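You operate a simulated robot arm through the tools that you are given. There is no shell and no other tool.

You run a simulated two-armed robot. Do the job below in one go: nothing can be reset, and whatever is moved stays where it is left.

JOB
Feed the dill and the thyme: move two drip heads, then press twice.
Fine: purple head on the dill pad, blue head on the thyme pad, the yellow one stays; two presses of the feed key, both after the moves.

It is judged by the outcome, as a careful person would: the job done as asked, and still so three seconds after it is handed in. It fails if anything else is knocked over, pushed out of place, dropped, spilled or broken.

ROBOT AND FRAMES
Two 7-joint arms with fingered hands on one trunk that stands fixed in place. Base frame: the origin is at the foot of the trunk, x ahead of it, y to its left, z up. Units: mm, degrees, N and s.
The left shoulder is at [86, 128, 1157], the right one opposite. Each reaches about 1156 mm from its shoulder. Payload 5 kg a hand.
Tool frame (each hand has its own): the origin (TCP) lies between the finger pads and is the grasp point; the fingertips stand 37 mm ahead of it; z points along the fingers, y is the line along which they close. The gripper opens to 124 mm; its body begins 43 mm behind the TCP. The gripper is a hand of 3 fingers: y runs from the thumb to the fingers, the wrist lies at [-21, -116, -203] in the tool frame, and closing takes about 1.5 s.
Orientation is told as [roll, pitch, yaw] about the base's x, y, z axes, in that order, counted from this pose: with the fingers straight down and the wrist toward the robot, the tool's x, y and z point along [0, 1, 0], [1, 0, 0] and [0, 0, -1] of the base frame.

CONTROLS
- The arms move only by the tool nudge_tool. It takes "left_motion", "right_motion" or both (then of equal length, played together; a hand with none holds still); each is a list that holds one entry, the list of rows, each a list of 6 numbers: the shift along the base's x, y, z in mm, then the turn, a rotation vector about the base's x, y, z in degrees. In form: [[[dx, dy, dz, rx, ry, rz], ...]]. A call has 1 to 20 rows; each row shifts and turns the commanded pose from where the row before left it. "left_grip" and "right_grip" are, for a hand that has rows, the finger opening in mm, from 0 to 124, set as the call begins (left out, the last holds). Rows are played at 5 a second. More than 50 mm and 8.6 degrees between two rows, or a gripper value outside its range, and nothing of the call is played. A pose out of reach is approached as far as the arm can. The call stops where the force on the tool passes 40 N (or 10 N more than at its start, if that is more) or the arm is blocked; 0.2 s more then pass. The fingers move at their own pace (about 45 mm/s each) and stop on an object; they squeeze with about 31 N. The grip force told is the motor's: it shows also when the fingers shut on nothing. Time passes only in rows, and 0.2 s behind the last, so rows that do not move let the fingers close. The reply holds the time, the measured pose of the TCP, the force on the tool along the base axes, the opening and the grip force, in the units named above and with some noise, with the torque about the TCP (base axes, N m) and any sound that the robot's microphone picked up.
- Cameras (640 x 400 px; columns grow to the right, rows downward): "scene" is now at [240.2, 41.2, 1368.7]; the picture's right is [0.46, -0.89, 0.00], its down [-0.12, -0.06, -0.99] and it looks along [0.88, 0.45, -0.13] (base axes); focal length 214 px, centre (320, 200). "left" rides on the left gripper at [-72, -104, -154] in its tool frame; the picture's right is [-0.83, -0.26, 0.49], its down [0.51, -0.72, 0.47] and it looks along [0.23, 0.64, 0.73] (tool axes); focal length 243 px, centre (320, 200). "right" rides on the right gripper at [72, -104, -154] in its tool frame; the picture's right is [-0.83, 0.26, -0.49], its down [-0.51, -0.72, 0.47] and it looks along [-0.23, 0.64, 0.73] (tool axes); focal length 243 px, centre (320, 200). There is no depth. A picture from a camera that has moved, and an enlarged one, comes with that camera's place and axes in the base frame and with its lens.
- get_image(camera): a new picture of that camera. No time passes.
- slide_trunk(by): moves the trunk up (or, below 0, down) by that many mm; the arms and the scene camera ride with it, the base frame stays. It gives what a move gives, with no picture.
- curl_fingers(index, middle, thumb_bend, thumb_turn, hand): sets how far each is bent, from 0 (flat) to 1 (curled in); at 0.3 the hand is open as for a grip, at 0.7 the pads meet at the TCP. One left out holds its place. A second passes; each finger stops where it meets its share of the squeeze, and holds until it gets a number again. A gripper value or a shape takes the hand back. It gives what a move gives, with no picture; readings hold the bend of each and the force on the fingers (four entries, about 0 where the hand has none), thumb and palm. thumb_turn goes from beside the hand (0) to across from the fingers (1), as for a grip.
- preshape(shape, hand): the hand has 3 fingers and takes this shape, open, in about a second: jaw (thumb against the fingers, like two jaws); tri (thumb and two fingers); tip (a fingertip pinch); poke (one finger out to press); point (the index stretched); flat (the hand flat); cup (the hand cupped); fist (a fist). The gripper value then closes the fingers along that shape, each until it touches; the sizes above hold for jaw. It gives what a move gives, with no picture.
- head_to(pan, tilt): turns the head with the scene camera to pan (to the left, within 80 degrees either way) and tilt (down, from -29 to 69), counted from straight ahead of the robot (the tilt from the chest, where the trunk bows). It gives what a move gives.
- inspect(camera, box): a new picture of the part [left, top, right, bottom] of that camera's present view, enlarged. No time passes.
- hand_in(): hands the job in; it is judged then, once.

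Places have to be worked out from the pictures, the camera data and where the tool is seen. Open the grippers and draw the arms clear of the work before you hand the job in, unless the task says otherwise.

The tools are called after "Emit:" as name(argument=value, ...) on one line, values as JSON. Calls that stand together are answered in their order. nudge_tool: Moves the arms, as the interface text tells. Its arguments: {"type":"object","properties":{"left_motion":{"type":"array"},"left_grip":{"type":"number"},"right_motion":{"type":"array"},"right_grip":{"type":"number"}},"required":[]} The other tools are called the same way: slide_trunk (by) moves the trunk up or down; preshape (shape, hand) gives the hand a shape; curl_fingers (index, middle, thumb_bend, thumb_turn, hand) moves the fingers one by one; head_to (pan, tilt) turns the head that bears the scene camera; get_image (camera) takes a picture; inspect (camera, box) takes an enlarged picture of a part of a camera's view; hand_in () hands the job in.

At the start:

```text
time_s: 0.0
left_position: [557.4, 635.8, 1445.4]
left_ee_rot: [-0.1, 0.0, 0.0]
left_ft_force: [0.7, 0.3, -0.5]
left_torque: [-0.01, 0.03, 0.02]
left_opening: 123.6
left_gripper_force: 0.2
left_shape: jaw
left_bend: [0.3, 0.3, 0.3, 0.98]
left_finger forces: [0.0, 0.1, 0.0, 0.0, 0.0, 0.0]
right_position: [507.9, 15.3, 1388.6]
right_ee_rot: [0.0, 0.0, 0.0]
right_ft_force: [0.0, -0.1, 0.2]
right_torque: [0.03, 0.0, 0.0]
right_opening: 123.8
right_gripper_force: 0.1
right_shape: jaw
right_bend: [0.3, 0.3, 0.3, 0.98]
right_finger forces: [0.1, 0.0, 0.1, 0.1, 0.0, 0.0]
trunk travel left (down, up): [-350.0, 213.0]
head pan, tilt (commanded): [27.1, 7.5]
```

scene: 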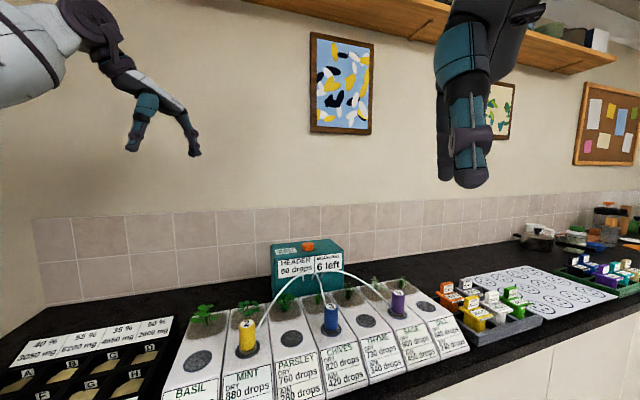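
right: 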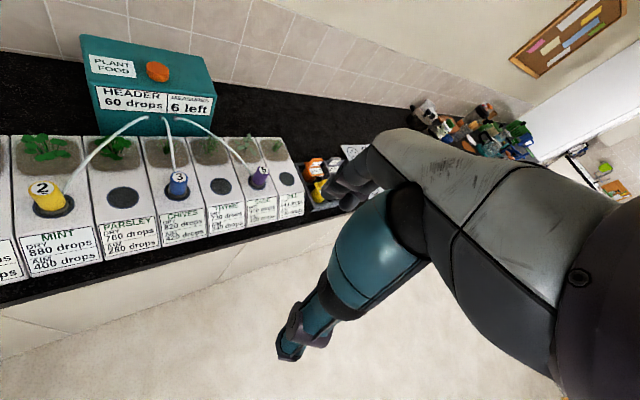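
left: 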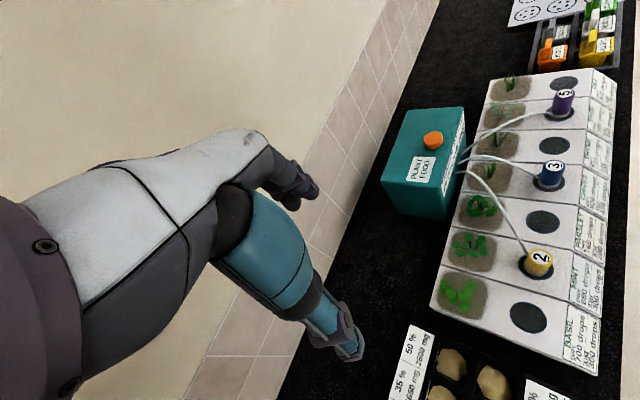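

I'll start by enlarging the planter area to read the labels and work out positions.

Emit:
inspect(camera="scene", box=[160, 230, 480, 400])

Emit:
inspect(camera="right", box=[0, 20, 320, 280])

Emit:
inspect(camera="left", box=[370, 50, 640, 390])

```text
2.00 times, centred on (320, 315) of scene
camera zoom: at [240.2, 41.2, 1368.7], right [0.46, -0.89, 0.0], down [-0.12, -0.06, -0.99], along [0.88, 0.45, -0.13], focal length 429 px, centre (320, -30)
```

zoom: 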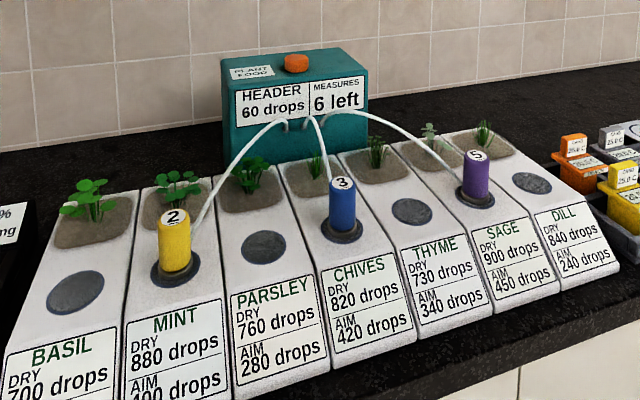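

```text
1.54 times, centred on (160, 150) of right
camera zoom: at [404.9, 87.7, 1543.1], right [0.26, -0.83, 0.49], down [-0.72, -0.51, -0.47], along [0.64, -0.23, -0.73], focal length 373 px, centre (566, 277)
```

zoom: 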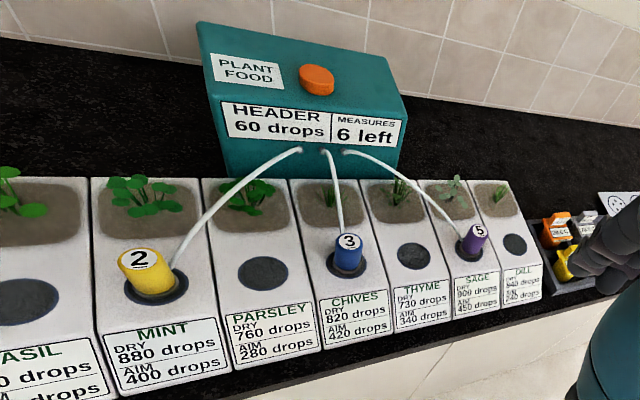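

```text
1.18 times, centred on (505, 220) of left
camera zoom: at [452.7, 561.9, 1599.0], right [-0.26, -0.83, -0.49], down [-0.72, 0.51, -0.47], along [0.64, 0.23, -0.73], focal length 285 px, centre (102, 176)
```

zoom: 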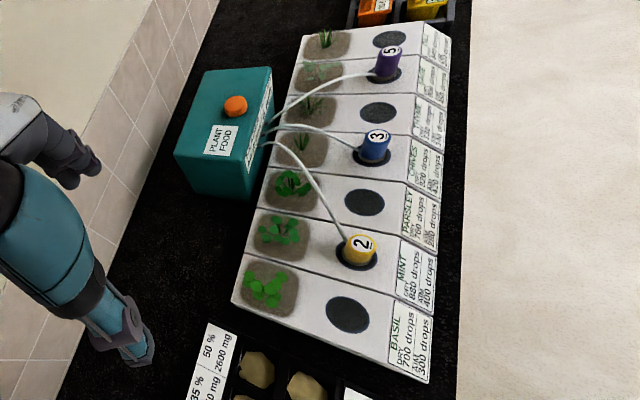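

The heads are yellow on mint, blue on chives and purple on sage. I put blue's pad near [697, 241], thyme near [766, 172], sage near [836, 101], dill near [906, 31] and the key near [851, 400, 1116]. Before moving the right arm aside, I'll turn the head to check the space on the right.

Emit:
head_to(pan=-15, tilt=20)

Emit:
get_image(camera="scene")

```text
time_s: 1.1
left_position: [557.8, 635.1, 1444.8]
left_ee_rot: [0.0, 0.0, 0.0]
left_ft_force: [-0.8, -0.3, -0.2]
left_torque: [0.01, -0.01, 0.01]
left_opening: 123.3
left_gripper_force: 0.0
left_shape: jaw
left_bend: [0.3, 0.3, 0.3, 0.98]
left_finger forces: [0.0, 0.0, 0.0, 0.1, 0.0, 0.0]
right_position: [508.5, 15.3, 1388.1]
right_ee_rot: [0.0, 0.0, 0.0]
right_ft_force: [0.3, -0.3, -0.1]
right_torque: [0.02, 0.0, 0.0]
right_opening: 123.8
right_gripper_force: 0.0
right_shape: jaw
right_bend: [0.3, 0.3, 0.3, 0.98]
right_finger forces: [0.0, 0.0, 0.0, 0.1, 0.1, 0.0]
trunk travel left (down, up): [-350.0, 213.0]
head pan, tilt (commanded): [-15.0, 20.0]
```

```text
taken
camera scene: at [247.8, -25.0, 1348.4], right [-0.26, -0.97, 0.0], down [-0.33, 0.09, -0.94], along [0.91, -0.24, -0.34], focal length 214 px, centre (320, 200)
```

scene: 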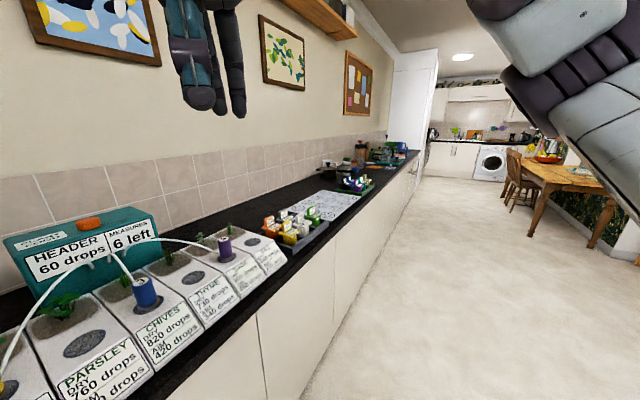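

The right side is open floor, so I'll move the right hand out to the right and bring the left hand in high above the purple head. The left hand turns to yaw -45 on the way, so it closes along the row and clear of the hose.

Emit:
nudge_tool(right_motion=[[[-8, -43, 0, 0, 0, 0], [-8, -43, 0, 0, 0, 0], [-8, -43, 0, 0, 0, 0], [-8, -43, 0, 0, 0, 0], [-8, -43, 0, 0, 0, 0], [-8, -43, 0, 0, 0, 0], [-8, -43, 0, 0, 0, 0], [-8, -43, 0, 0, 0, 0]]])

Emit:
head_to(pan=15, tilt=25)

Emit:
get_image(camera="scene")

```text
time_s: 2.9
left_position: [555.4, 632.1, 1446.8]
left_ee_rot: [0.1, -0.1, 0.0]
left_ft_force: [-0.5, 0.0, -0.4]
left_torque: [0.03, -0.02, -0.01]
left_opening: 123.5
left_gripper_force: 0.0
left_shape: jaw
left_bend: [0.3, 0.3, 0.3, 0.98]
left_finger forces: [0.0, 0.1, 0.0, 0.0, 0.0, 0.1]
right_position: [443.4, -330.1, 1389.2]
right_ee_rot: [0.1, 0.0, 0.1]
right_ft_force: [-0.7, 0.2, 0.7]
right_torque: [0.03, -0.02, 0.01]
right_opening: 123.7
right_gripper_force: 0.0
right_shape: jaw
right_bend: [0.3, 0.3, 0.3, 0.98]
right_finger forces: [0.0, 0.0, 0.1, 0.0, 0.0, 0.0]
trunk travel left (down, up): [-350.0, 213.0]
head pan, tilt (commanded): [-15.0, 20.0]
```

```text
time_s: 3.8
left_position: [557.3, 634.4, 1444.6]
left_ee_rot: [0.0, -0.1, -0.1]
left_ft_force: [0.5, -0.3, -1.0]
left_torque: [0.01, 0.0, 0.0]
left_opening: 123.5
left_gripper_force: 0.0
left_shape: jaw
left_bend: [0.3, 0.3, 0.3, 0.98]
left_finger forces: [0.1, 0.0, 0.0, 0.1, 0.0, 0.0]
right_position: [444.2, -326.7, 1389.8]
right_ee_rot: [0.1, -0.1, 0.0]
right_ft_force: [-0.4, 0.5, -0.4]
right_torque: [-0.02, -0.01, 0.03]
right_opening: 123.9
right_gripper_force: 0.1
right_shape: jaw
right_bend: [0.3, 0.3, 0.3, 0.98]
right_finger forces: [0.1, 0.0, 0.0, 0.1, 0.1, 0.1]
trunk travel left (down, up): [-350.0, 213.0]
head pan, tilt (commanded): [15.0, 25.0]
```

```text
taken
camera scene: at [246.9, 22.9, 1340.3], right [0.26, -0.97, 0.0], down [-0.41, -0.11, -0.91], along [0.88, 0.23, -0.42], focal length 214 px, centre (320, 200)
```

scene: 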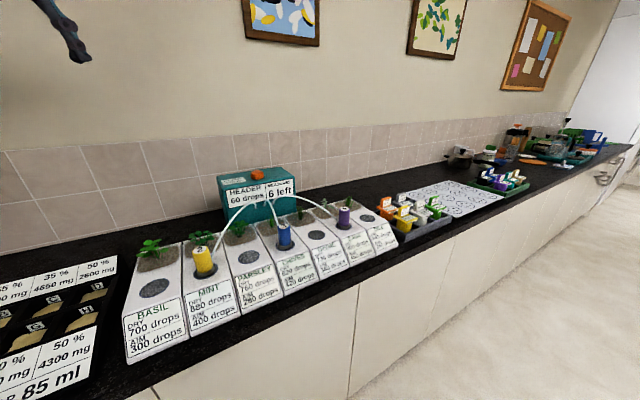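

The scene view is clear now. I'll enlarge the sage/dill end and the box from this new viewpoint to firm up the estimates.

Emit:
inspect(camera="scene", box=[260, 180, 420, 280])

Emit:
inspect(camera="scene", box=[180, 150, 340, 250])

```text
4.00 times, centred on (340, 230) of scene
camera zoom: at [246.9, 22.9, 1340.3], right [0.26, -0.97, 0.0], down [-0.41, -0.11, -0.91], along [0.88, 0.23, -0.42], focal length 858 px, centre (240, 80)
```

zoom: 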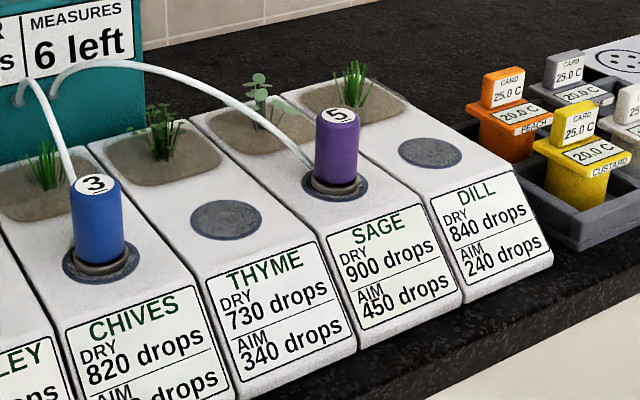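

```text
4.00 times, centred on (260, 200) of scene
camera zoom: at [246.9, 22.9, 1340.3], right [0.26, -0.97, 0.0], down [-0.41, -0.11, -0.91], along [0.88, 0.23, -0.42], focal length 858 px, centre (560, 200)
```

zoom: 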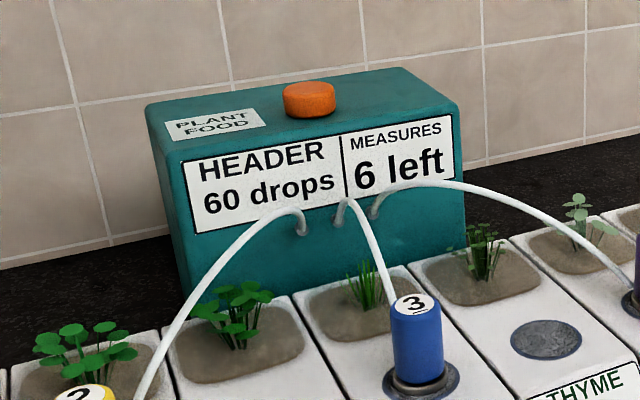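

Purple's axis is near [835, 101], with its body from about z 982 to 1036. Its hose leaves toward +y, low on the back, so closing along roughly base x (yaw -10) clears it. I'll bring the left hand high over purple with a narrower opening and check with its own camera.

Emit:
nudge_tool(left_motion=[[[19.5, -38, -12, 0, 0, -0.71], [19.5, -38, -12, 0, 0, -0.71], [19.5, -38, -12, 0, 0, -0.71], [19.5, -38, -12, 0, 0, -0.71], [19.5, -38, -12, 0, 0, -0.71], [19.5, -38, -12, 0, 0, -0.71], [19.5, -38, -12, 0, 0, -0.71], [19.5, -38, -12, 0, 0, -0.71], [19.5, -38, -12, 0, 0, -0.71], [19.5, -38, -12, 0, 0, -0.71], [19.5, -38, -12, 0, 0, -0.71], [19.5, -38, -12, 0, 0, -0.71], [19.5, -38, -12, 0, 0, -0.71], [19.5, -38, -12, 0, 0, -0.77], [0, 0, 0, 0, 0, 0]]], left_grip=85)

Emit:
get_image(camera="scene")

Emit:
get_image(camera="left")

```text
time_s: 7.0
left_position: [828.6, 102.5, 1279.1]
left_ee_rot: [0.0, -0.1, -9.8]
left_ft_force: [-0.9, 0.3, 0.9]
left_torque: [0.01, -0.07, -0.01]
left_opening: 85.4
left_gripper_force: 0.1
left_shape: jaw
left_bend: [0.27, 0.38, 0.59, 0.99]
left_finger forces: [0.0, 0.0, 0.1, 0.1, 0.1, 0.1]
right_position: [441.5, -327.3, 1389.3]
right_ee_rot: [0.0, -0.1, 0.0]
right_ft_force: [-0.6, -0.1, -0.1]
right_torque: [-0.02, -0.04, 0.01]
right_opening: 123.7
right_gripper_force: 0.1
right_shape: jaw
right_bend: [0.3, 0.3, 0.3, 0.98]
right_finger forces: [0.0, 0.1, 0.1, 0.0, 0.1, 0.0]
trunk travel left (down, up): [-350.0, 213.0]
head pan, tilt (commanded): [15.0, 25.0]
```

```text
taken
camera scene: at [244.7, 22.9, 1340.8], right [0.26, -0.97, 0.0], down [-0.41, -0.11, -0.91], along [0.88, 0.23, -0.42], focal length 214 px, centre (320, 200)
```

scene: 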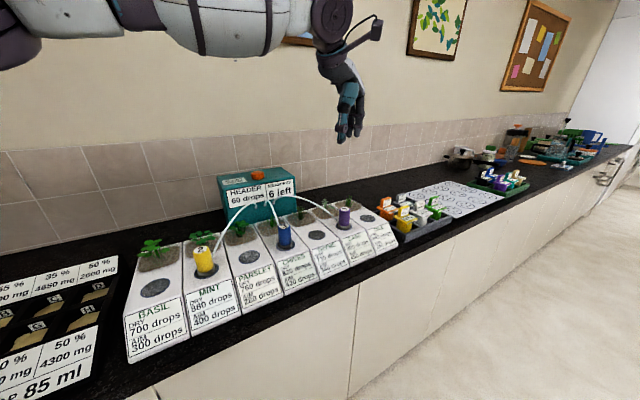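

```text
taken
camera left: at [712.4, 49.0, 1433.7], right [-0.4, -0.77, -0.49], down [-0.62, 0.62, -0.47], along [0.67, 0.12, -0.73], focal length 243 px, centre (320, 200)
```

left: 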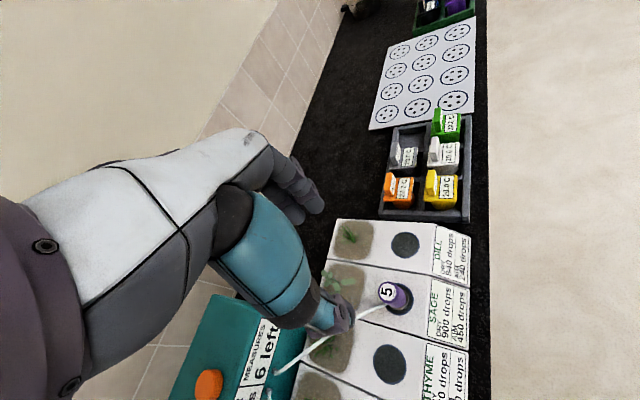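

The left hand is above purple. I'll enlarge its camera view to refine the purple and dill positions.

Emit:
inspect(camera="left", box=[310, 210, 490, 330])

Emit:
inspect(camera="scene", box=[280, 80, 440, 280])

```text
3.33 times, centred on (400, 270) of left
camera zoom: at [712.4, 49.0, 1433.7], right [-0.4, -0.77, -0.49], down [-0.62, 0.62, -0.47], along [0.67, 0.12, -0.73], focal length 809 px, centre (53, -33)
```

zoom: 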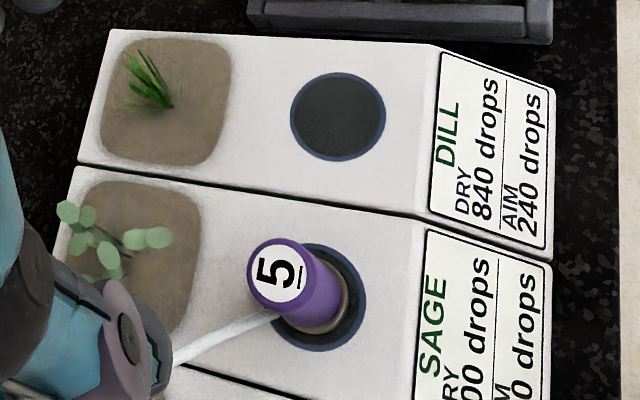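

```text
2.00 times, centred on (360, 180) of scene
camera zoom: at [244.7, 22.9, 1340.8], right [0.26, -0.97, 0.0], down [-0.41, -0.11, -0.91], along [0.88, 0.23, -0.42], focal length 429 px, centre (240, 240)
```

zoom: 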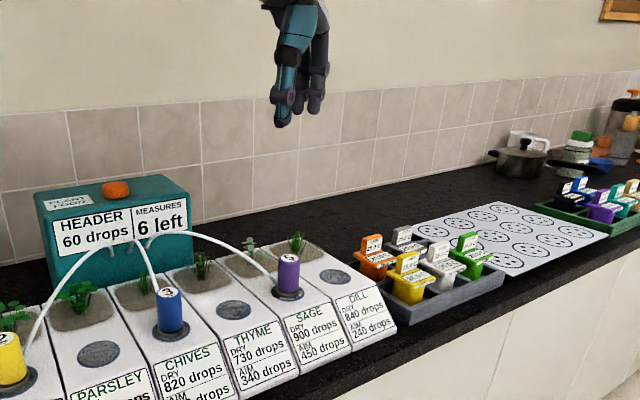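

From this view purple's axis is at about [834.5, 100.5] and the dill pad at about [905.7, 30.5], both agreeing with the earlier estimates. I'll correct by a few mm and descend until the fingertips are just above the head, then look again.

Emit:
nudge_tool(left_motion=[[[1.2, -0.7, -42, 0, 0, 0], [1.2, -0.7, -42, 0, 0, 0], [1.2, -0.7, -42, 0, 0, 0], [1.2, -0.7, -42, 0, 0, 0], [0, 0, 0, 0, 0, 0]]])

Emit:
get_image(camera="left")

Emit:
inspect(camera="scene", box=[280, 130, 440, 280])

```text
time_s: 8.2
left_position: [835.8, 98.4, 1110.8]
left_ee_rot: [0.1, -0.1, -10.0]
left_ft_force: [-0.4, 0.1, 0.1]
left_torque: [0.0, -0.02, 0.0]
left_opening: 85.3
left_gripper_force: 0.0
left_shape: jaw
left_bend: [0.27, 0.38, 0.59, 0.99]
left_finger forces: [0.1, 0.0, 0.0, 0.0, 0.1, 0.0]
right_position: [443.1, -326.5, 1389.5]
right_ee_rot: [0.0, -0.2, 0.0]
right_ft_force: [0.3, 1.2, -1.0]
right_torque: [0.0, -0.04, 0.03]
right_opening: 123.8
right_gripper_force: 0.0
right_shape: jaw
right_bend: [0.3, 0.3, 0.3, 0.98]
right_finger forces: [0.0, 0.1, 0.1, 0.0, 0.1, 0.0]
trunk travel left (down, up): [-350.0, 213.0]
head pan, tilt (commanded): [15.0, 25.0]
```

```text
taken
camera left: at [719.1, 45.5, 1264.3], right [-0.4, -0.77, -0.49], down [-0.62, 0.62, -0.47], along [0.67, 0.12, -0.73], focal length 243 px, centre (320, 200)
```

left: 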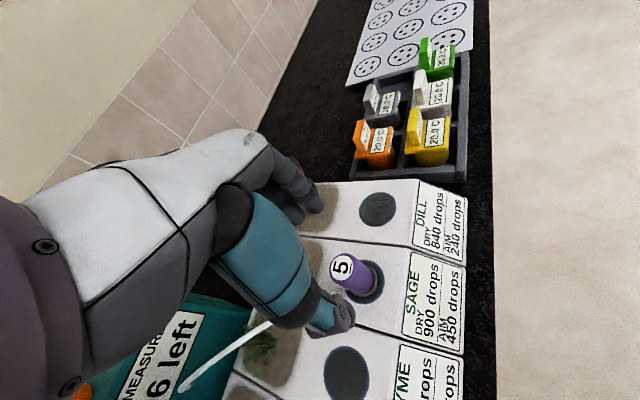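

```text
2.67 times, centred on (360, 205) of scene
camera zoom: at [245.5, 22.6, 1340.6], right [0.26, -0.97, 0.0], down [-0.41, -0.11, -0.91], along [0.88, 0.23, -0.42], focal length 572 px, centre (213, 187)
```

zoom: 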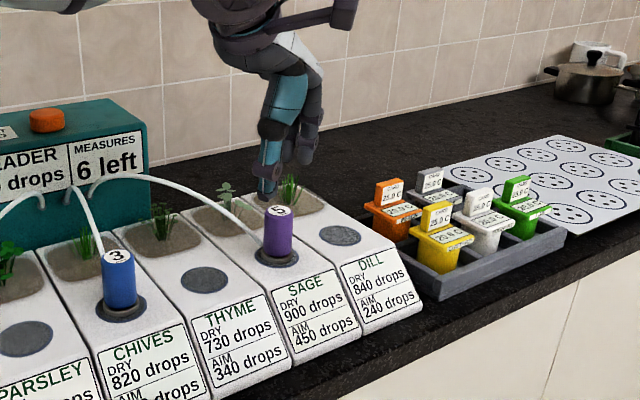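

The TCP sits over purple within about 2 mm. I'll enlarge both views to check the thumb against the hose before descending.

Emit:
inspect(camera="left", box=[240, 220, 400, 340])

Emit:
inspect(camera="scene", box=[310, 170, 390, 240])

```text
3.33 times, centred on (320, 280) of left
camera zoom: at [719.1, 45.5, 1264.3], right [-0.4, -0.77, -0.49], down [-0.62, 0.62, -0.47], along [0.67, 0.12, -0.73], focal length 809 px, centre (320, -67)
```

zoom: 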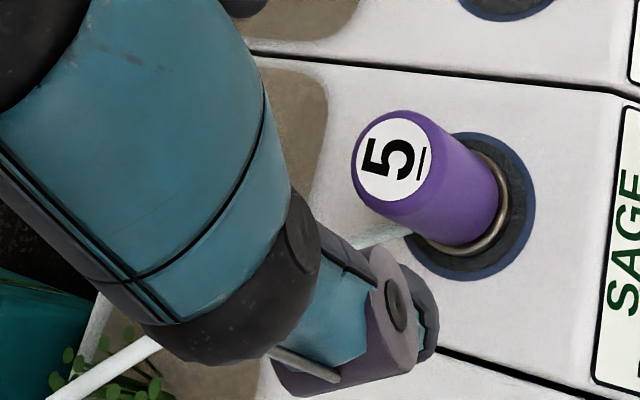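

```text
5.71 times, centred on (350, 205) of scene
camera zoom: at [245.5, 22.6, 1340.6], right [0.26, -0.97, 0.0], down [-0.41, -0.11, -0.91], along [0.88, 0.23, -0.42], focal length 1226 px, centre (149, 171)
```

zoom: 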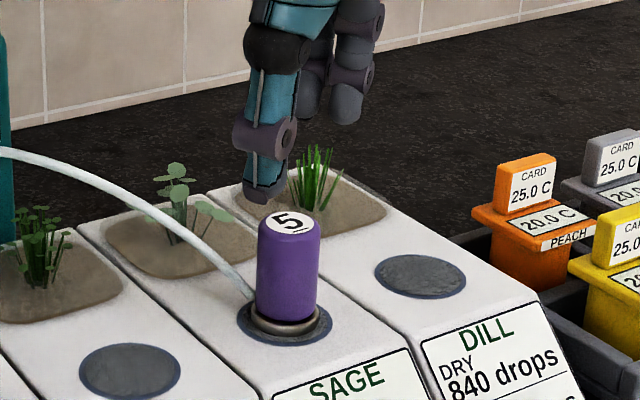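

The hose joins purple low on its +y side, so I'll turn back to yaw 0 to move the thumb further from it. Then I'll descend to a grasp height of about z 1021.

Emit:
nudge_tool(left_motion=[[[0.5, 0.5, 0, 0, 0, 5], [0.5, 0.5, 0, 0, 0, 5], [0, 0, -22, 0, 0, 0], [0, 0, -22, 0, 0, 0], [0, 0, -22, 0, 0, 0], [0, 0, -22, 0, 0, 0], [0, 0, 0, 0, 0, 0]]])

Emit:
inspect(camera="left", box=[220, 160, 420, 340])

Emit:
inspect(camera="scene", box=[310, 170, 390, 240])

```text
time_s: 9.8
left_position: [835.8, 101.0, 1021.3]
left_ee_rot: [0.0, -0.1, 0.0]
left_ft_force: [-0.1, -1.2, 1.0]
left_torque: [0.02, -0.01, 0.01]
left_opening: 85.6
left_gripper_force: 0.0
left_shape: jaw
left_bend: [0.27, 0.38, 0.59, 0.99]
left_finger forces: [0.1, 0.0, 0.0, 0.0, 0.0, 0.1]
right_position: [444.3, -328.9, 1389.4]
right_ee_rot: [0.0, 0.0, 0.0]
right_ft_force: [-0.4, -0.6, -0.2]
right_torque: [-0.01, -0.04, -0.01]
right_opening: 123.9
right_gripper_force: 0.0
right_shape: jaw
right_bend: [0.3, 0.3, 0.3, 0.98]
right_finger forces: [0.0, 0.0, 0.1, 0.0, 0.1, 0.0]
trunk travel left (down, up): [-350.0, 213.0]
head pan, tilt (commanded): [15.0, 25.0]
```

```text
2.22 times, centred on (320, 250) of left
camera zoom: at [731.5, 27.9, 1175.1], right [-0.26, -0.83, -0.49], down [-0.72, 0.51, -0.47], along [0.64, 0.23, -0.73], focal length 539 px, centre (320, 89)
```

zoom: 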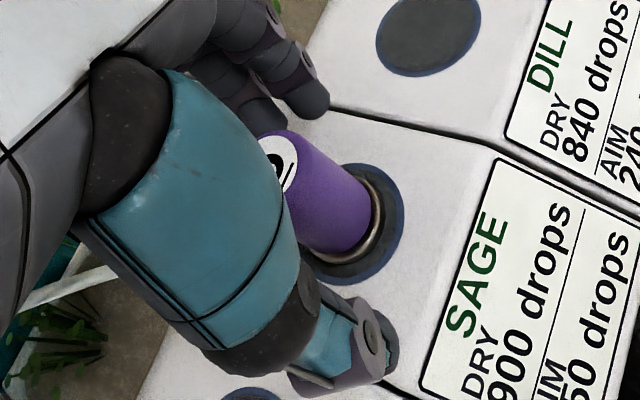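

```text
5.71 times, centred on (350, 205) of scene
camera zoom: at [246.3, 22.7, 1340.4], right [0.26, -0.97, 0.0], down [-0.41, -0.11, -0.91], along [0.88, 0.23, -0.42], focal length 1226 px, centre (149, 171)
```

zoom: 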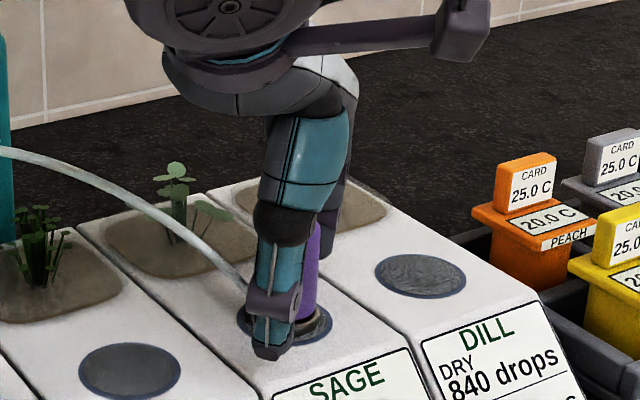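

The TCP is on the head's axis, with the thumb and fingers either side and the hose clear. Closing the grip now.

Emit:
nudge_tool(left_motion=[[[0, 0, 0, 0, 0, 0], [0, 0, 0, 0, 0, 0], [0, 0, 0, 0, 0, 0], [0, 0, 0, 0, 0, 0], [0, 0, 0, 0, 0, 0], [0, 0, 0, 0, 0, 0], [0, 0, 0, 0, 0, 0], [0, 0, 0, 0, 0, 0], [0, 0, 0, 0, 0, 0]]], left_grip=0)

Emit:
inspect(camera="left", box=[220, 160, 420, 340])

Emit:
inspect(camera="scene", box=[310, 170, 390, 240])

```text
time_s: 11.8
left_position: [836.5, 102.2, 1020.7]
left_ee_rot: [0.0, 0.1, 0.1]
left_ft_force: [-0.1, 0.0, 0.0]
left_torque: [0.01, -0.01, -0.01]
left_opening: 24.5
left_gripper_force: 30.8
left_shape: jaw
left_bend: [0.73, 0.6, 0.74, 1.0]
left_finger forces: [16.5, 9.2, 0.1, 0.1, 27.6, 0.0]
right_position: [444.9, -327.6, 1389.7]
right_ee_rot: [0.0, 0.1, 0.0]
right_ft_force: [0.0, 0.5, -0.3]
right_torque: [-0.01, 0.0, -0.03]
right_opening: 123.9
right_gripper_force: 0.1
right_shape: jaw
right_bend: [0.3, 0.3, 0.3, 0.98]
right_finger forces: [0.0, 0.1, 0.0, 0.0, 0.0, 0.1]
trunk travel left (down, up): [-350.0, 213.0]
head pan, tilt (commanded): [15.0, 25.0]
```

```text
2.22 times, centred on (320, 250) of left
camera zoom: at [732.1, 28.1, 1174.8], right [-0.26, -0.83, -0.49], down [-0.72, 0.51, -0.47], along [0.64, 0.23, -0.73], focal length 539 px, centre (320, 89)
```

zoom: 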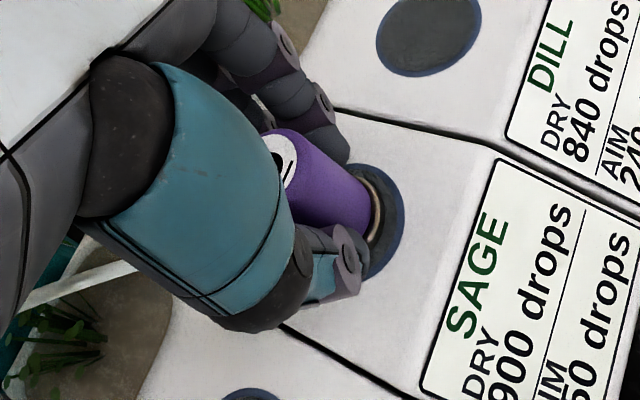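

```text
5.71 times, centred on (350, 205) of scene
camera zoom: at [247.0, 22.9, 1340.2], right [0.26, -0.97, 0.0], down [-0.41, -0.11, -0.91], along [0.88, 0.23, -0.42], focal length 1226 px, centre (149, 171)
```

zoom: 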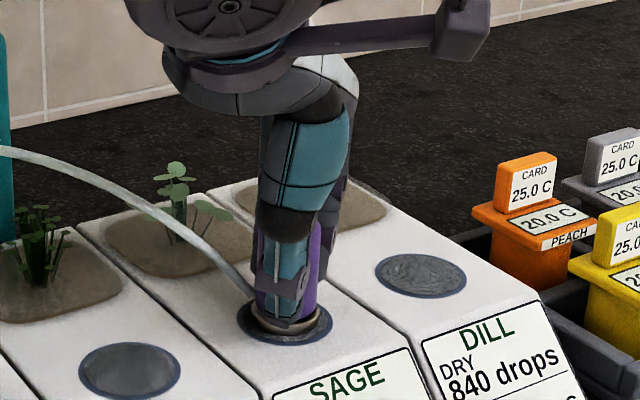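

All three digits have force on the head and the net load is near zero, so the grip is sound. I'll lift gently, straight up, in small steps.

Emit:
nudge_tool(left_motion=[[[0, 0, 6, 0, 0, 0], [0, 0, 8, 0, 0, 0], [0, 0, 12, 0, 0, 0], [0, 0, 14, 0, 0, 0], [0, 0, 0, 0, 0, 0]]])

Emit:
inspect(camera="left", box=[220, 160, 420, 340])

Emit:
inspect(camera="scene", box=[290, 150, 410, 240])

```text
time_s: 13.0
left_position: [836.5, 101.5, 1061.5]
left_ee_rot: [0.0, 0.0, 0.1]
left_ft_force: [-0.1, 0.1, -2.0]
left_torque: [0.01, -0.01, -0.01]
left_opening: 24.7
left_gripper_force: 31.2
left_shape: jaw
left_bend: [0.73, 0.6, 0.74, 1.0]
left_finger forces: [16.6, 9.3, 0.0, 0.0, 27.2, 0.1]
right_position: [443.9, -326.6, 1389.1]
right_ee_rot: [0.0, 0.0, 0.0]
right_ft_force: [-1.0, -0.2, 0.0]
right_torque: [0.01, -0.01, 0.0]
right_opening: 124.0
right_gripper_force: 0.1
right_shape: jaw
right_bend: [0.3, 0.3, 0.3, 0.98]
right_finger forces: [0.1, 0.0, 0.0, 0.0, 0.1, 0.0]
trunk travel left (down, up): [-350.0, 213.0]
head pan, tilt (commanded): [15.0, 25.0]
```

```text
2.22 times, centred on (320, 250) of left
camera zoom: at [732.0, 28.3, 1214.6], right [-0.26, -0.83, -0.49], down [-0.72, 0.51, -0.47], along [0.64, 0.23, -0.73], focal length 539 px, centre (320, 89)
```

zoom: 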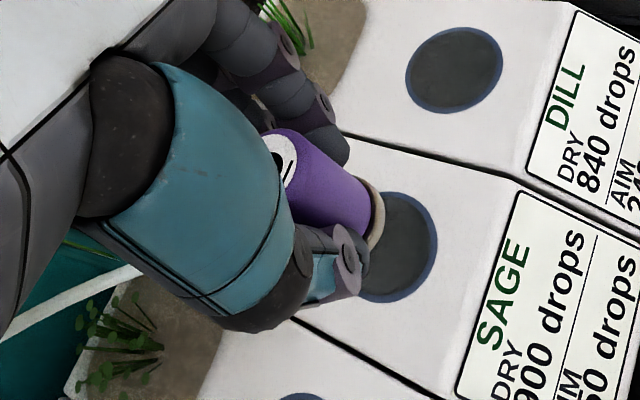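

```text
4.44 times, centred on (350, 195) of scene
camera zoom: at [247.4, 23.0, 1340.1], right [0.26, -0.97, 0.0], down [-0.41, -0.11, -0.91], along [0.88, 0.23, -0.42], focal length 953 px, centre (187, 222)
```

zoom: 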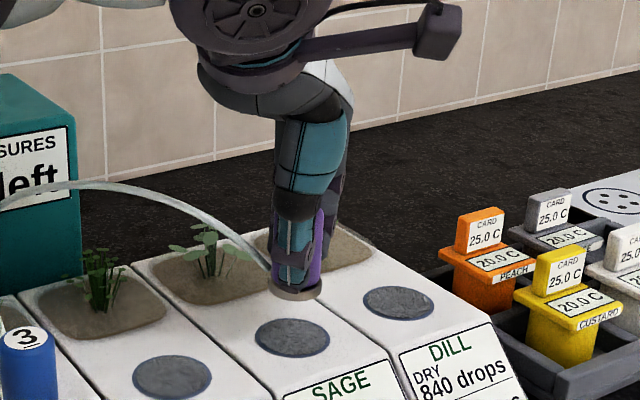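

Purple is lifted cleanly, and the sage and dill pads are now both in view, with an offset of about (+70.5, -70). I'll rise a bit more, shift along the row to over dill, and check before lowering.

Emit:
nudge_tool(left_motion=[[[0, 0, 12, 0, 0, 0], [11.7, -11.7, 0, 0, 0, 0], [11.7, -11.7, 0, 0, 0, 0], [11.7, -11.7, 0, 0, 0, 0], [11.7, -11.7, 0, 0, 0, 0], [11.7, -11.7, 0, 0, 0, 0], [11.7, -11.7, 0, 0, 0, 0], [0, 0, 0, 0, 0, 0], [0, 0, 0, 0, 0, 0]]])

Emit:
get_image(camera="left")

Emit:
inspect(camera="left", box=[220, 120, 460, 340])

Emit:
inspect(camera="scene", box=[290, 150, 430, 250])

```text
time_s: 15.0
left_position: [872.3, 65.6, 1073.1]
left_ee_rot: [0.0, 0.0, 0.0]
left_ft_force: [0.3, -0.2, -2.0]
left_torque: [0.01, 0.04, 0.04]
left_opening: 24.5
left_gripper_force: 30.8
left_shape: jaw
left_bend: [0.73, 0.6, 0.74, 1.0]
left_finger forces: [16.8, 9.3, 0.1, 0.1, 27.4, 0.1]
left hand out of reach, approached as far as the arm can: row 5, 6, 7
right_position: [446.8, -326.9, 1389.7]
right_ee_rot: [-0.1, 0.0, 0.0]
right_ft_force: [-0.9, 0.0, -0.1]
right_torque: [0.0, -0.02, 0.01]
right_opening: 123.4
right_gripper_force: 0.1
right_shape: jaw
right_bend: [0.3, 0.3, 0.3, 0.98]
right_finger forces: [0.1, 0.0, 0.0, 0.0, 0.0, 0.0]
trunk travel left (down, up): [-350.0, 213.0]
head pan, tilt (commanded): [15.0, 25.0]
```

```text
taken
camera left: at [766.8, -7.1, 1227.0], right [-0.26, -0.83, -0.49], down [-0.72, 0.51, -0.47], along [0.64, 0.23, -0.73], focal length 243 px, centre (320, 200)
```

left: 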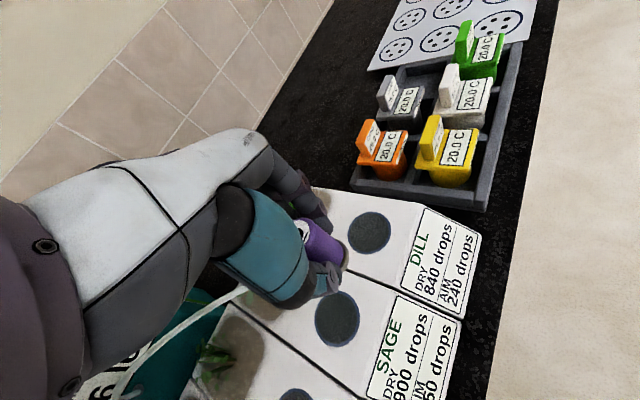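

```text
1.82 times, centred on (340, 230) of left
camera zoom: at [766.8, -7.1, 1227.0], right [-0.26, -0.83, -0.49], down [-0.72, 0.51, -0.47], along [0.64, 0.23, -0.73], focal length 441 px, centre (284, 146)
```

zoom: 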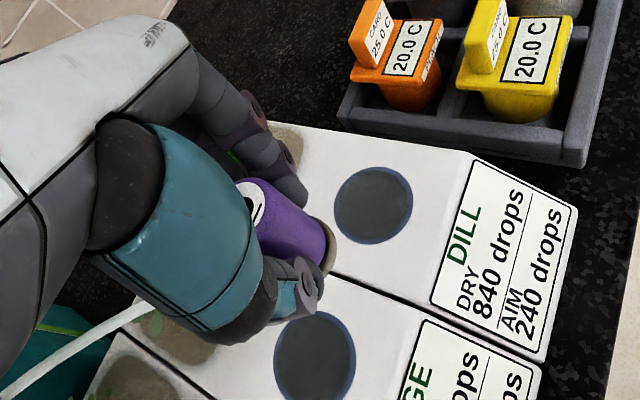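

```text
4.00 times, centred on (360, 200) of scene
camera zoom: at [247.2, 22.9, 1340.2], right [0.26, -0.97, 0.0], down [-0.41, -0.11, -0.91], along [0.88, 0.23, -0.42], focal length 858 px, centre (160, 200)
```

zoom: 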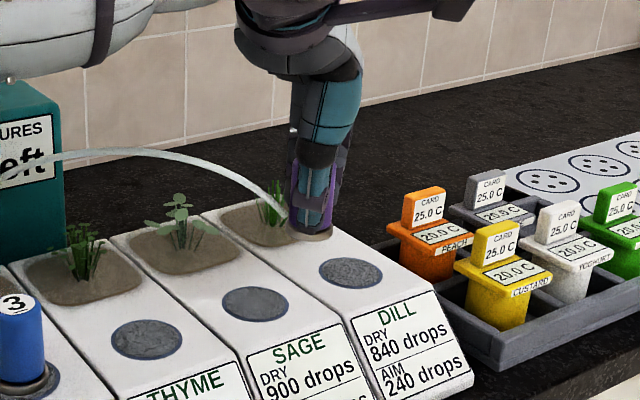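

The arm hit a reach limit at yaw 0 when crossing to the right, at about [872, 66, 1073]. Turning the hand clockwise suits the left arm better, so I'll yaw in place at this safe height, starting with a small test.

Emit:
nudge_tool(left_motion=[[[0, 0, 0, 0, 0, -4], [0, 0, 0, 0, 0, 0]]])

```text
time_s: 15.6
left_position: [871.8, 67.1, 1072.4]
left_ee_rot: [0.0, 0.1, -4.0]
left_ft_force: [0.1, 0.9, -1.7]
left_torque: [-0.01, 0.02, 0.01]
left_opening: 24.4
left_gripper_force: 31.1
left_shape: jaw
left_bend: [0.73, 0.6, 0.74, 1.0]
left_finger forces: [16.9, 9.3, 0.1, 0.0, 27.3, 0.1]
right_position: [446.4, -327.7, 1389.7]
right_ee_rot: [0.0, 0.0, -0.1]
right_ft_force: [0.3, -0.4, -0.1]
right_torque: [0.0, -0.01, 0.03]
right_opening: 123.9
right_gripper_force: 0.0
right_shape: jaw
right_bend: [0.3, 0.3, 0.3, 0.98]
right_finger forces: [0.0, 0.1, 0.0, 0.1, 0.0, 0.1]
trunk travel left (down, up): [-350.0, 213.0]
head pan, tilt (commanded): [15.0, 25.0]
```

The turn was accepted and the position held, so the command had stayed at the reached pose. I'll continue the turn to about -25 and try moving on toward dill.

Emit:
nudge_tool(left_motion=[[[0, 0, 0, 0, 0, -5], [0, 0, 0, 0, 0, -5], [0, 0, 0, 0, 0, -5], [0, 0, 0, 0, 0, -6], [5, -5, 0, 0, 0, 0], [5, -5, 0, 0, 0, 0], [0, 0, 0, 0, 0, 0]]])

```text
time_s: 17.2
left_position: [881.3, 55.8, 1072.4]
left_ee_rot: [0.0, -0.1, -25.0]
left_ft_force: [-0.2, 0.2, -1.0]
left_torque: [-0.01, -0.02, 0.02]
left_opening: 24.3
left_gripper_force: 31.0
left_shape: jaw
left_bend: [0.73, 0.6, 0.74, 1.0]
left_finger forces: [17.0, 9.3, 0.0, 0.0, 27.4, 0.0]
right_position: [444.6, -326.6, 1388.5]
right_ee_rot: [0.0, -0.1, 0.1]
right_ft_force: [-0.6, -0.3, -0.1]
right_torque: [-0.03, 0.0, -0.03]
right_opening: 124.0
right_gripper_force: 0.0
right_shape: jaw
right_bend: [0.3, 0.3, 0.3, 0.98]
right_finger forces: [0.0, 0.0, 0.0, 0.0, 0.0, 0.0]
trunk travel left (down, up): [-350.0, 213.0]
head pan, tilt (commanded): [15.0, 25.0]
```

That works at yaw -25. Continuing the remaining (24.5, -24.5) mm to over dill, then checking alignment.

Emit:
nudge_tool(left_motion=[[[6.1, -6.1, 0, 0, 0, 0], [6.1, -6.1, 0, 0, 0, 0], [6.1, -6.1, 0, 0, 0, 0], [6.1, -6.1, 0, 0, 0, 0], [0, 0, 0, 0, 0, 0]]])

Emit:
inspect(camera="left", box=[220, 120, 460, 340])

Emit:
inspect(camera="scene", box=[310, 150, 430, 240])

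```text
time_s: 18.4
left_position: [886.8, 50.5, 1073.9]
left_ee_rot: [0.0, 0.0, -24.9]
left_ft_force: [0.4, -1.1, -1.5]
left_torque: [0.01, 0.03, 0.03]
left_opening: 24.4
left_gripper_force: 30.9
left_shape: jaw
left_bend: [0.73, 0.6, 0.74, 1.0]
left_finger forces: [16.9, 9.4, 0.1, 0.0, 27.3, 0.0]
left hand out of reach, approached as far as the arm can: row 2, 3, 4
right_position: [444.5, -326.8, 1389.0]
right_ee_rot: [0.0, 0.0, 0.1]
right_ft_force: [0.2, 0.0, -0.7]
right_torque: [0.0, -0.04, 0.01]
right_opening: 123.6
right_gripper_force: 0.1
right_shape: jaw
right_bend: [0.3, 0.3, 0.3, 0.98]
right_finger forces: [0.1, 0.0, 0.0, 0.1, 0.1, 0.0]
trunk travel left (down, up): [-350.0, 213.0]
head pan, tilt (commanded): [15.0, 25.0]
```

```text
1.82 times, centred on (340, 230) of left
camera zoom: at [761.7, 27.8, 1227.6], right [-0.59, -0.64, -0.49], down [-0.44, 0.76, -0.47], along [0.68, -0.06, -0.73], focal length 441 px, centre (284, 146)
```

zoom: 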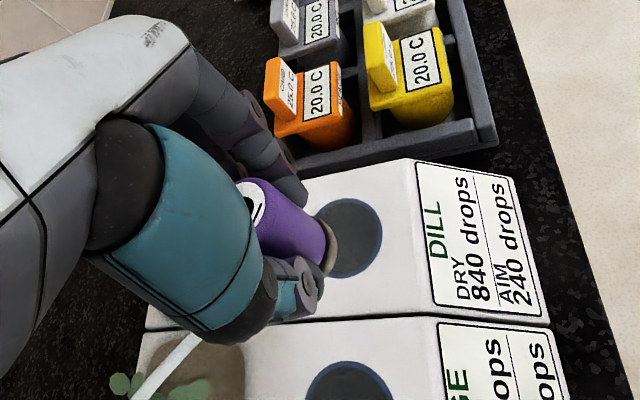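

```text
4.44 times, centred on (370, 195) of scene
camera zoom: at [246.6, 22.7, 1340.3], right [0.26, -0.97, 0.0], down [-0.41, -0.11, -0.91], along [0.88, 0.23, -0.42], focal length 953 px, centre (98, 222)
```

zoom: 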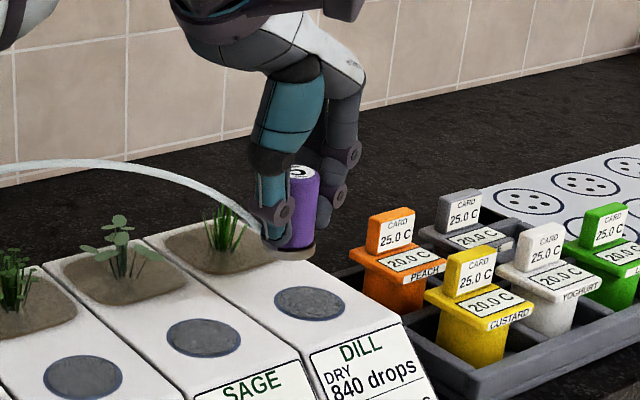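

The reach limit now sits at about [887, 50]. A higher shoulder should let the forearm slope down and relax the wrist, so I'll raise the trunk by 50 and see how the held head responds.

Emit:
slide_trunk(by=50)

```text
time_s: 19.4
left_position: [886.0, 49.9, 1141.4]
left_ee_rot: [0.5, -1.2, -24.9]
left_ft_force: [0.2, 0.2, -1.9]
left_torque: [-0.01, 0.01, 0.0]
left_opening: 24.4
left_gripper_force: 30.9
left_shape: jaw
left_bend: [0.73, 0.6, 0.74, 1.0]
left_finger forces: [17.0, 9.4, 0.0, 0.0, 27.3, 0.0]
right_position: [444.4, -328.5, 1438.4]
right_ee_rot: [0.1, 0.1, 0.0]
right_ft_force: [-0.8, -0.4, 0.3]
right_torque: [0.02, 0.01, -0.01]
right_opening: 123.7
right_gripper_force: 0.1
right_shape: jaw
right_bend: [0.3, 0.3, 0.3, 0.98]
right_finger forces: [0.0, 0.0, 0.1, 0.1, 0.0, 0.0]
trunk travel left (down, up): [-400.0, 163.0]
head pan, tilt (commanded): [15.0, 25.0]
```

The hand rose 68 mm instead of 50, and tilted by about 1°. I'll bring it down with small rows and see whether it settles level.

Emit:
nudge_tool(left_motion=[[[0, 0, -10, 0, 0, 0], [0, 0, -20, 0, 0, 0], [0, 0, -20, 0, 0, 0], [0, 0, 0, 0, 0, 0]]])

```text
time_s: 20.4
left_position: [885.8, 51.6, 1091.3]
left_ee_rot: [0.5, -1.2, -24.9]
left_ft_force: [-0.3, -0.5, -2.1]
left_torque: [-0.01, 0.0, 0.01]
left_opening: 24.5
left_gripper_force: 31.5
left_shape: jaw
left_bend: [0.73, 0.6, 0.74, 1.0]
left_finger forces: [17.1, 9.5, 0.1, 0.1, 27.3, 0.0]
right_position: [444.2, -328.8, 1440.5]
right_ee_rot: [0.1, 0.0, 0.0]
right_ft_force: [-0.4, -0.1, 0.1]
right_torque: [0.01, -0.02, -0.02]
right_opening: 123.8
right_gripper_force: 0.1
right_shape: jaw
right_bend: [0.3, 0.3, 0.3, 0.98]
right_finger forces: [0.0, 0.1, 0.0, 0.0, 0.0, 0.0]
trunk travel left (down, up): [-400.0, 163.0]
head pan, tilt (commanded): [15.0, 25.0]
```

The hand is steady at [886, 51, 1091] with a 1.2° pitch error. I'll correct that and try advancing toward dill again with the higher shoulder.

Emit:
nudge_tool(left_motion=[[[0, 0, 0, 0.05, 1.3, 0], [5, -5, 0, 0, 0, 0], [5, -5, 0, 0, 0, 0], [5, -5, 0, 0, 0, 0], [5, -5, 0, 0, 0, 0], [0, 0, 0, 0, 0, 0]]])

```text
time_s: 21.8
left_position: [885.3, 51.0, 1091.9]
left_ee_rot: [0.0, 0.0, -24.9]
left_ft_force: [0.1, 0.1, -2.0]
left_torque: [0.02, -0.01, 0.04]
left_opening: 24.2
left_gripper_force: 31.6
left_shape: jaw
left_bend: [0.73, 0.6, 0.74, 1.0]
left_finger forces: [17.1, 9.5, 0.1, 0.1, 27.2, 0.1]
left hand out of reach, approached as far as the arm can: row 2, 3, 4, 5
right_position: [444.7, -328.2, 1438.1]
right_ee_rot: [0.1, 0.0, 0.0]
right_ft_force: [-0.1, 0.3, 0.1]
right_torque: [-0.01, -0.02, 0.0]
right_opening: 123.8
right_gripper_force: 0.0
right_shape: jaw
right_bend: [0.3, 0.3, 0.3, 0.98]
right_finger forces: [0.0, 0.0, 0.1, 0.1, 0.0, 0.0]
trunk travel left (down, up): [-400.0, 163.0]
head pan, tilt (commanded): [15.0, 25.0]
```

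I'm still blocked at the same place. I'll probe single directions with small moves to learn which one is limiting.

Emit:
nudge_tool(left_motion=[[[0, -4, 0, 0, 0, 0], [0, 0, 0, 0, 0, 0]]])

Emit:
nudge_tool(left_motion=[[[4, 0, 0, 0, 0, 0], [0, 0, 0, 0, 0, 0]]])

Emit:
nudge_tool(left_motion=[[[0, 0, 0, 0, 0, -5], [0, 0, 0, 0, 0, -5], [0, 0, 0, 0, 0, 0]]])

Emit:
get_image(camera="scene")

```text
time_s: 22.4
left_position: [884.8, 47.9, 1091.2]
left_ee_rot: [0.1, 0.0, -24.8]
left_ft_force: [-0.5, 0.4, -1.7]
left_torque: [-0.01, 0.02, 0.01]
left_opening: 24.5
left_gripper_force: 31.2
left_shape: jaw
left_bend: [0.73, 0.6, 0.74, 1.0]
left_finger forces: [17.0, 9.4, 0.1, 0.0, 27.3, 0.1]
right_position: [444.6, -327.9, 1438.6]
right_ee_rot: [-0.1, 0.0, 0.0]
right_ft_force: [0.0, 0.2, -0.5]
right_torque: [0.0, -0.02, -0.02]
right_opening: 123.8
right_gripper_force: 0.1
right_shape: jaw
right_bend: [0.3, 0.3, 0.3, 0.98]
right_finger forces: [0.0, 0.0, 0.0, 0.0, 0.0, 0.0]
trunk travel left (down, up): [-400.0, 163.0]
head pan, tilt (commanded): [15.0, 25.0]
```

```text
time_s: 23.0
left_position: [885.4, 48.5, 1091.8]
left_ee_rot: [0.0, -0.2, -24.9]
left_ft_force: [-0.6, 0.3, -1.6]
left_torque: [0.0, 0.0, 0.01]
left_opening: 24.5
left_gripper_force: 31.2
left_shape: jaw
left_bend: [0.73, 0.6, 0.74, 1.0]
left_finger forces: [17.1, 9.4, 0.0, 0.0, 27.2, 0.0]
left hand out of reach, approached as far as the arm can: row 1
right_position: [444.9, -328.9, 1438.3]
right_ee_rot: [0.0, 0.0, 0.0]
right_ft_force: [0.2, -0.4, -0.4]
right_torque: [-0.01, -0.03, 0.0]
right_opening: 123.4
right_gripper_force: 0.1
right_shape: jaw
right_bend: [0.3, 0.3, 0.3, 0.98]
right_finger forces: [0.1, 0.1, 0.0, 0.1, 0.0, 0.0]
trunk travel left (down, up): [-400.0, 163.0]
head pan, tilt (commanded): [15.0, 25.0]
```

```text
time_s: 23.8
left_position: [885.5, 48.1, 1090.6]
left_ee_rot: [0.0, 0.0, -34.9]
left_ft_force: [0.3, 0.1, -2.3]
left_torque: [0.03, 0.01, -0.01]
left_opening: 24.3
left_gripper_force: 31.6
left_shape: jaw
left_bend: [0.73, 0.6, 0.74, 1.0]
left_finger forces: [17.0, 9.5, 0.0, 0.0, 27.2, 0.1]
right_position: [443.7, -328.1, 1438.0]
right_ee_rot: [-0.1, 0.0, 0.1]
right_ft_force: [-0.1, 0.1, 0.8]
right_torque: [0.0, 0.02, -0.01]
right_opening: 123.9
right_gripper_force: 0.1
right_shape: jaw
right_bend: [0.3, 0.3, 0.3, 0.98]
right_finger forces: [0.0, 0.0, 0.0, 0.0, 0.0, 0.0]
trunk travel left (down, up): [-400.0, 163.0]
head pan, tilt (commanded): [15.0, 25.0]
```

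```text
taken
camera scene: at [234.9, 23.1, 1391.5], right [0.26, -0.97, 0.0], down [-0.41, -0.11, -0.91], along [0.88, 0.23, -0.42], focal length 214 px, centre (320, 200)
```

scene: 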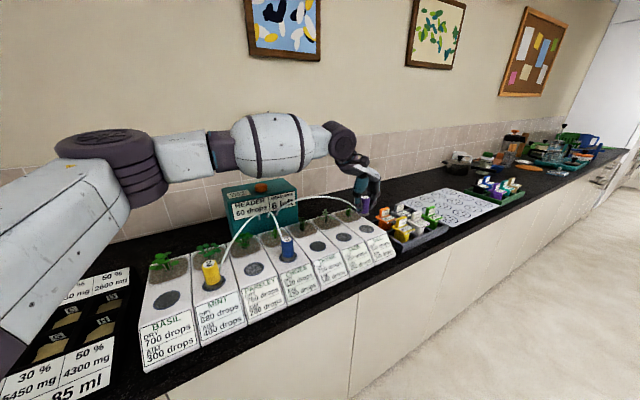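

Only +x is limited; -y and yaw are free. The pad is lower than where I hold the head now, so I'll test whether coming down part of the way opens up +x.

Emit:
nudge_tool(left_motion=[[[0, 0, -15, 0, 0, 0], [0, 0, -15, 0, 0, 0], [0, 0, -12, 0, 0, 0], [4, 0, 0, 0, 0, 0], [4, 0, 0, 0, 0, 0], [4, 0, 0, 0, 0, 0], [0, 0, 0, 0, 0, 0]]])

```text
time_s: 25.4
left_position: [894.0, 49.1, 1049.6]
left_ee_rot: [0.0, 0.1, -34.8]
left_ft_force: [-0.2, 0.1, -1.8]
left_torque: [0.01, 0.02, 0.02]
left_opening: 24.4
left_gripper_force: 30.9
left_shape: jaw
left_bend: [0.73, 0.6, 0.74, 1.0]
left_finger forces: [17.1, 9.4, 0.1, 0.1, 27.2, 0.1]
left hand out of reach, approached as far as the arm can: row 6
right_position: [444.0, -328.3, 1439.7]
right_ee_rot: [0.0, 0.1, 0.0]
right_ft_force: [-0.2, -1.5, 0.1]
right_torque: [0.01, -0.02, 0.01]
right_opening: 123.9
right_gripper_force: 0.1
right_shape: jaw
right_bend: [0.3, 0.3, 0.3, 0.98]
right_finger forces: [0.0, 0.0, 0.1, 0.0, 0.0, 0.0]
trunk travel left (down, up): [-400.0, 163.0]
head pan, tilt (commanded): [15.0, 25.0]
```

Lowering gained about 9 mm in x. I'll move in -y toward dill, which is free, and test more yaw with small +x steps.

Emit:
nudge_tool(left_motion=[[[0, -5, 0, 0, 0, -5], [0, -5, 0, 0, 0, -5], [0, -5, 0, 0, 0, 0], [3, 0, 0, 0, 0, 0], [3, 0, 0, 0, 0, 0], [3, 0, 0, 0, 0, 0], [0, 0, 0, 0, 0, 0]]])

```text
time_s: 27.0
left_position: [899.0, 57.7, 1049.5]
left_ee_rot: [0.0, 0.0, -44.8]
left_ft_force: [0.4, -0.1, -2.4]
left_torque: [0.0, 0.0, -0.01]
left_opening: 24.4
left_gripper_force: 30.9
left_shape: jaw
left_bend: [0.73, 0.6, 0.74, 1.0]
left_finger forces: [17.2, 9.5, 0.1, 0.1, 27.0, 0.0]
left hand out of reach, approached as far as the arm can: row 1, 2, 3, 4, 5, 6
right_position: [445.3, -327.2, 1437.8]
right_ee_rot: [0.0, 0.0, 0.0]
right_ft_force: [0.2, 0.5, -0.9]
right_torque: [0.0, 0.01, -0.01]
right_opening: 123.7
right_gripper_force: 0.0
right_shape: jaw
right_bend: [0.3, 0.3, 0.3, 0.98]
right_finger forces: [0.1, 0.0, 0.0, 0.1, 0.1, 0.0]
trunk travel left (down, up): [-400.0, 163.0]
head pan, tilt (commanded): [15.0, 25.0]
```

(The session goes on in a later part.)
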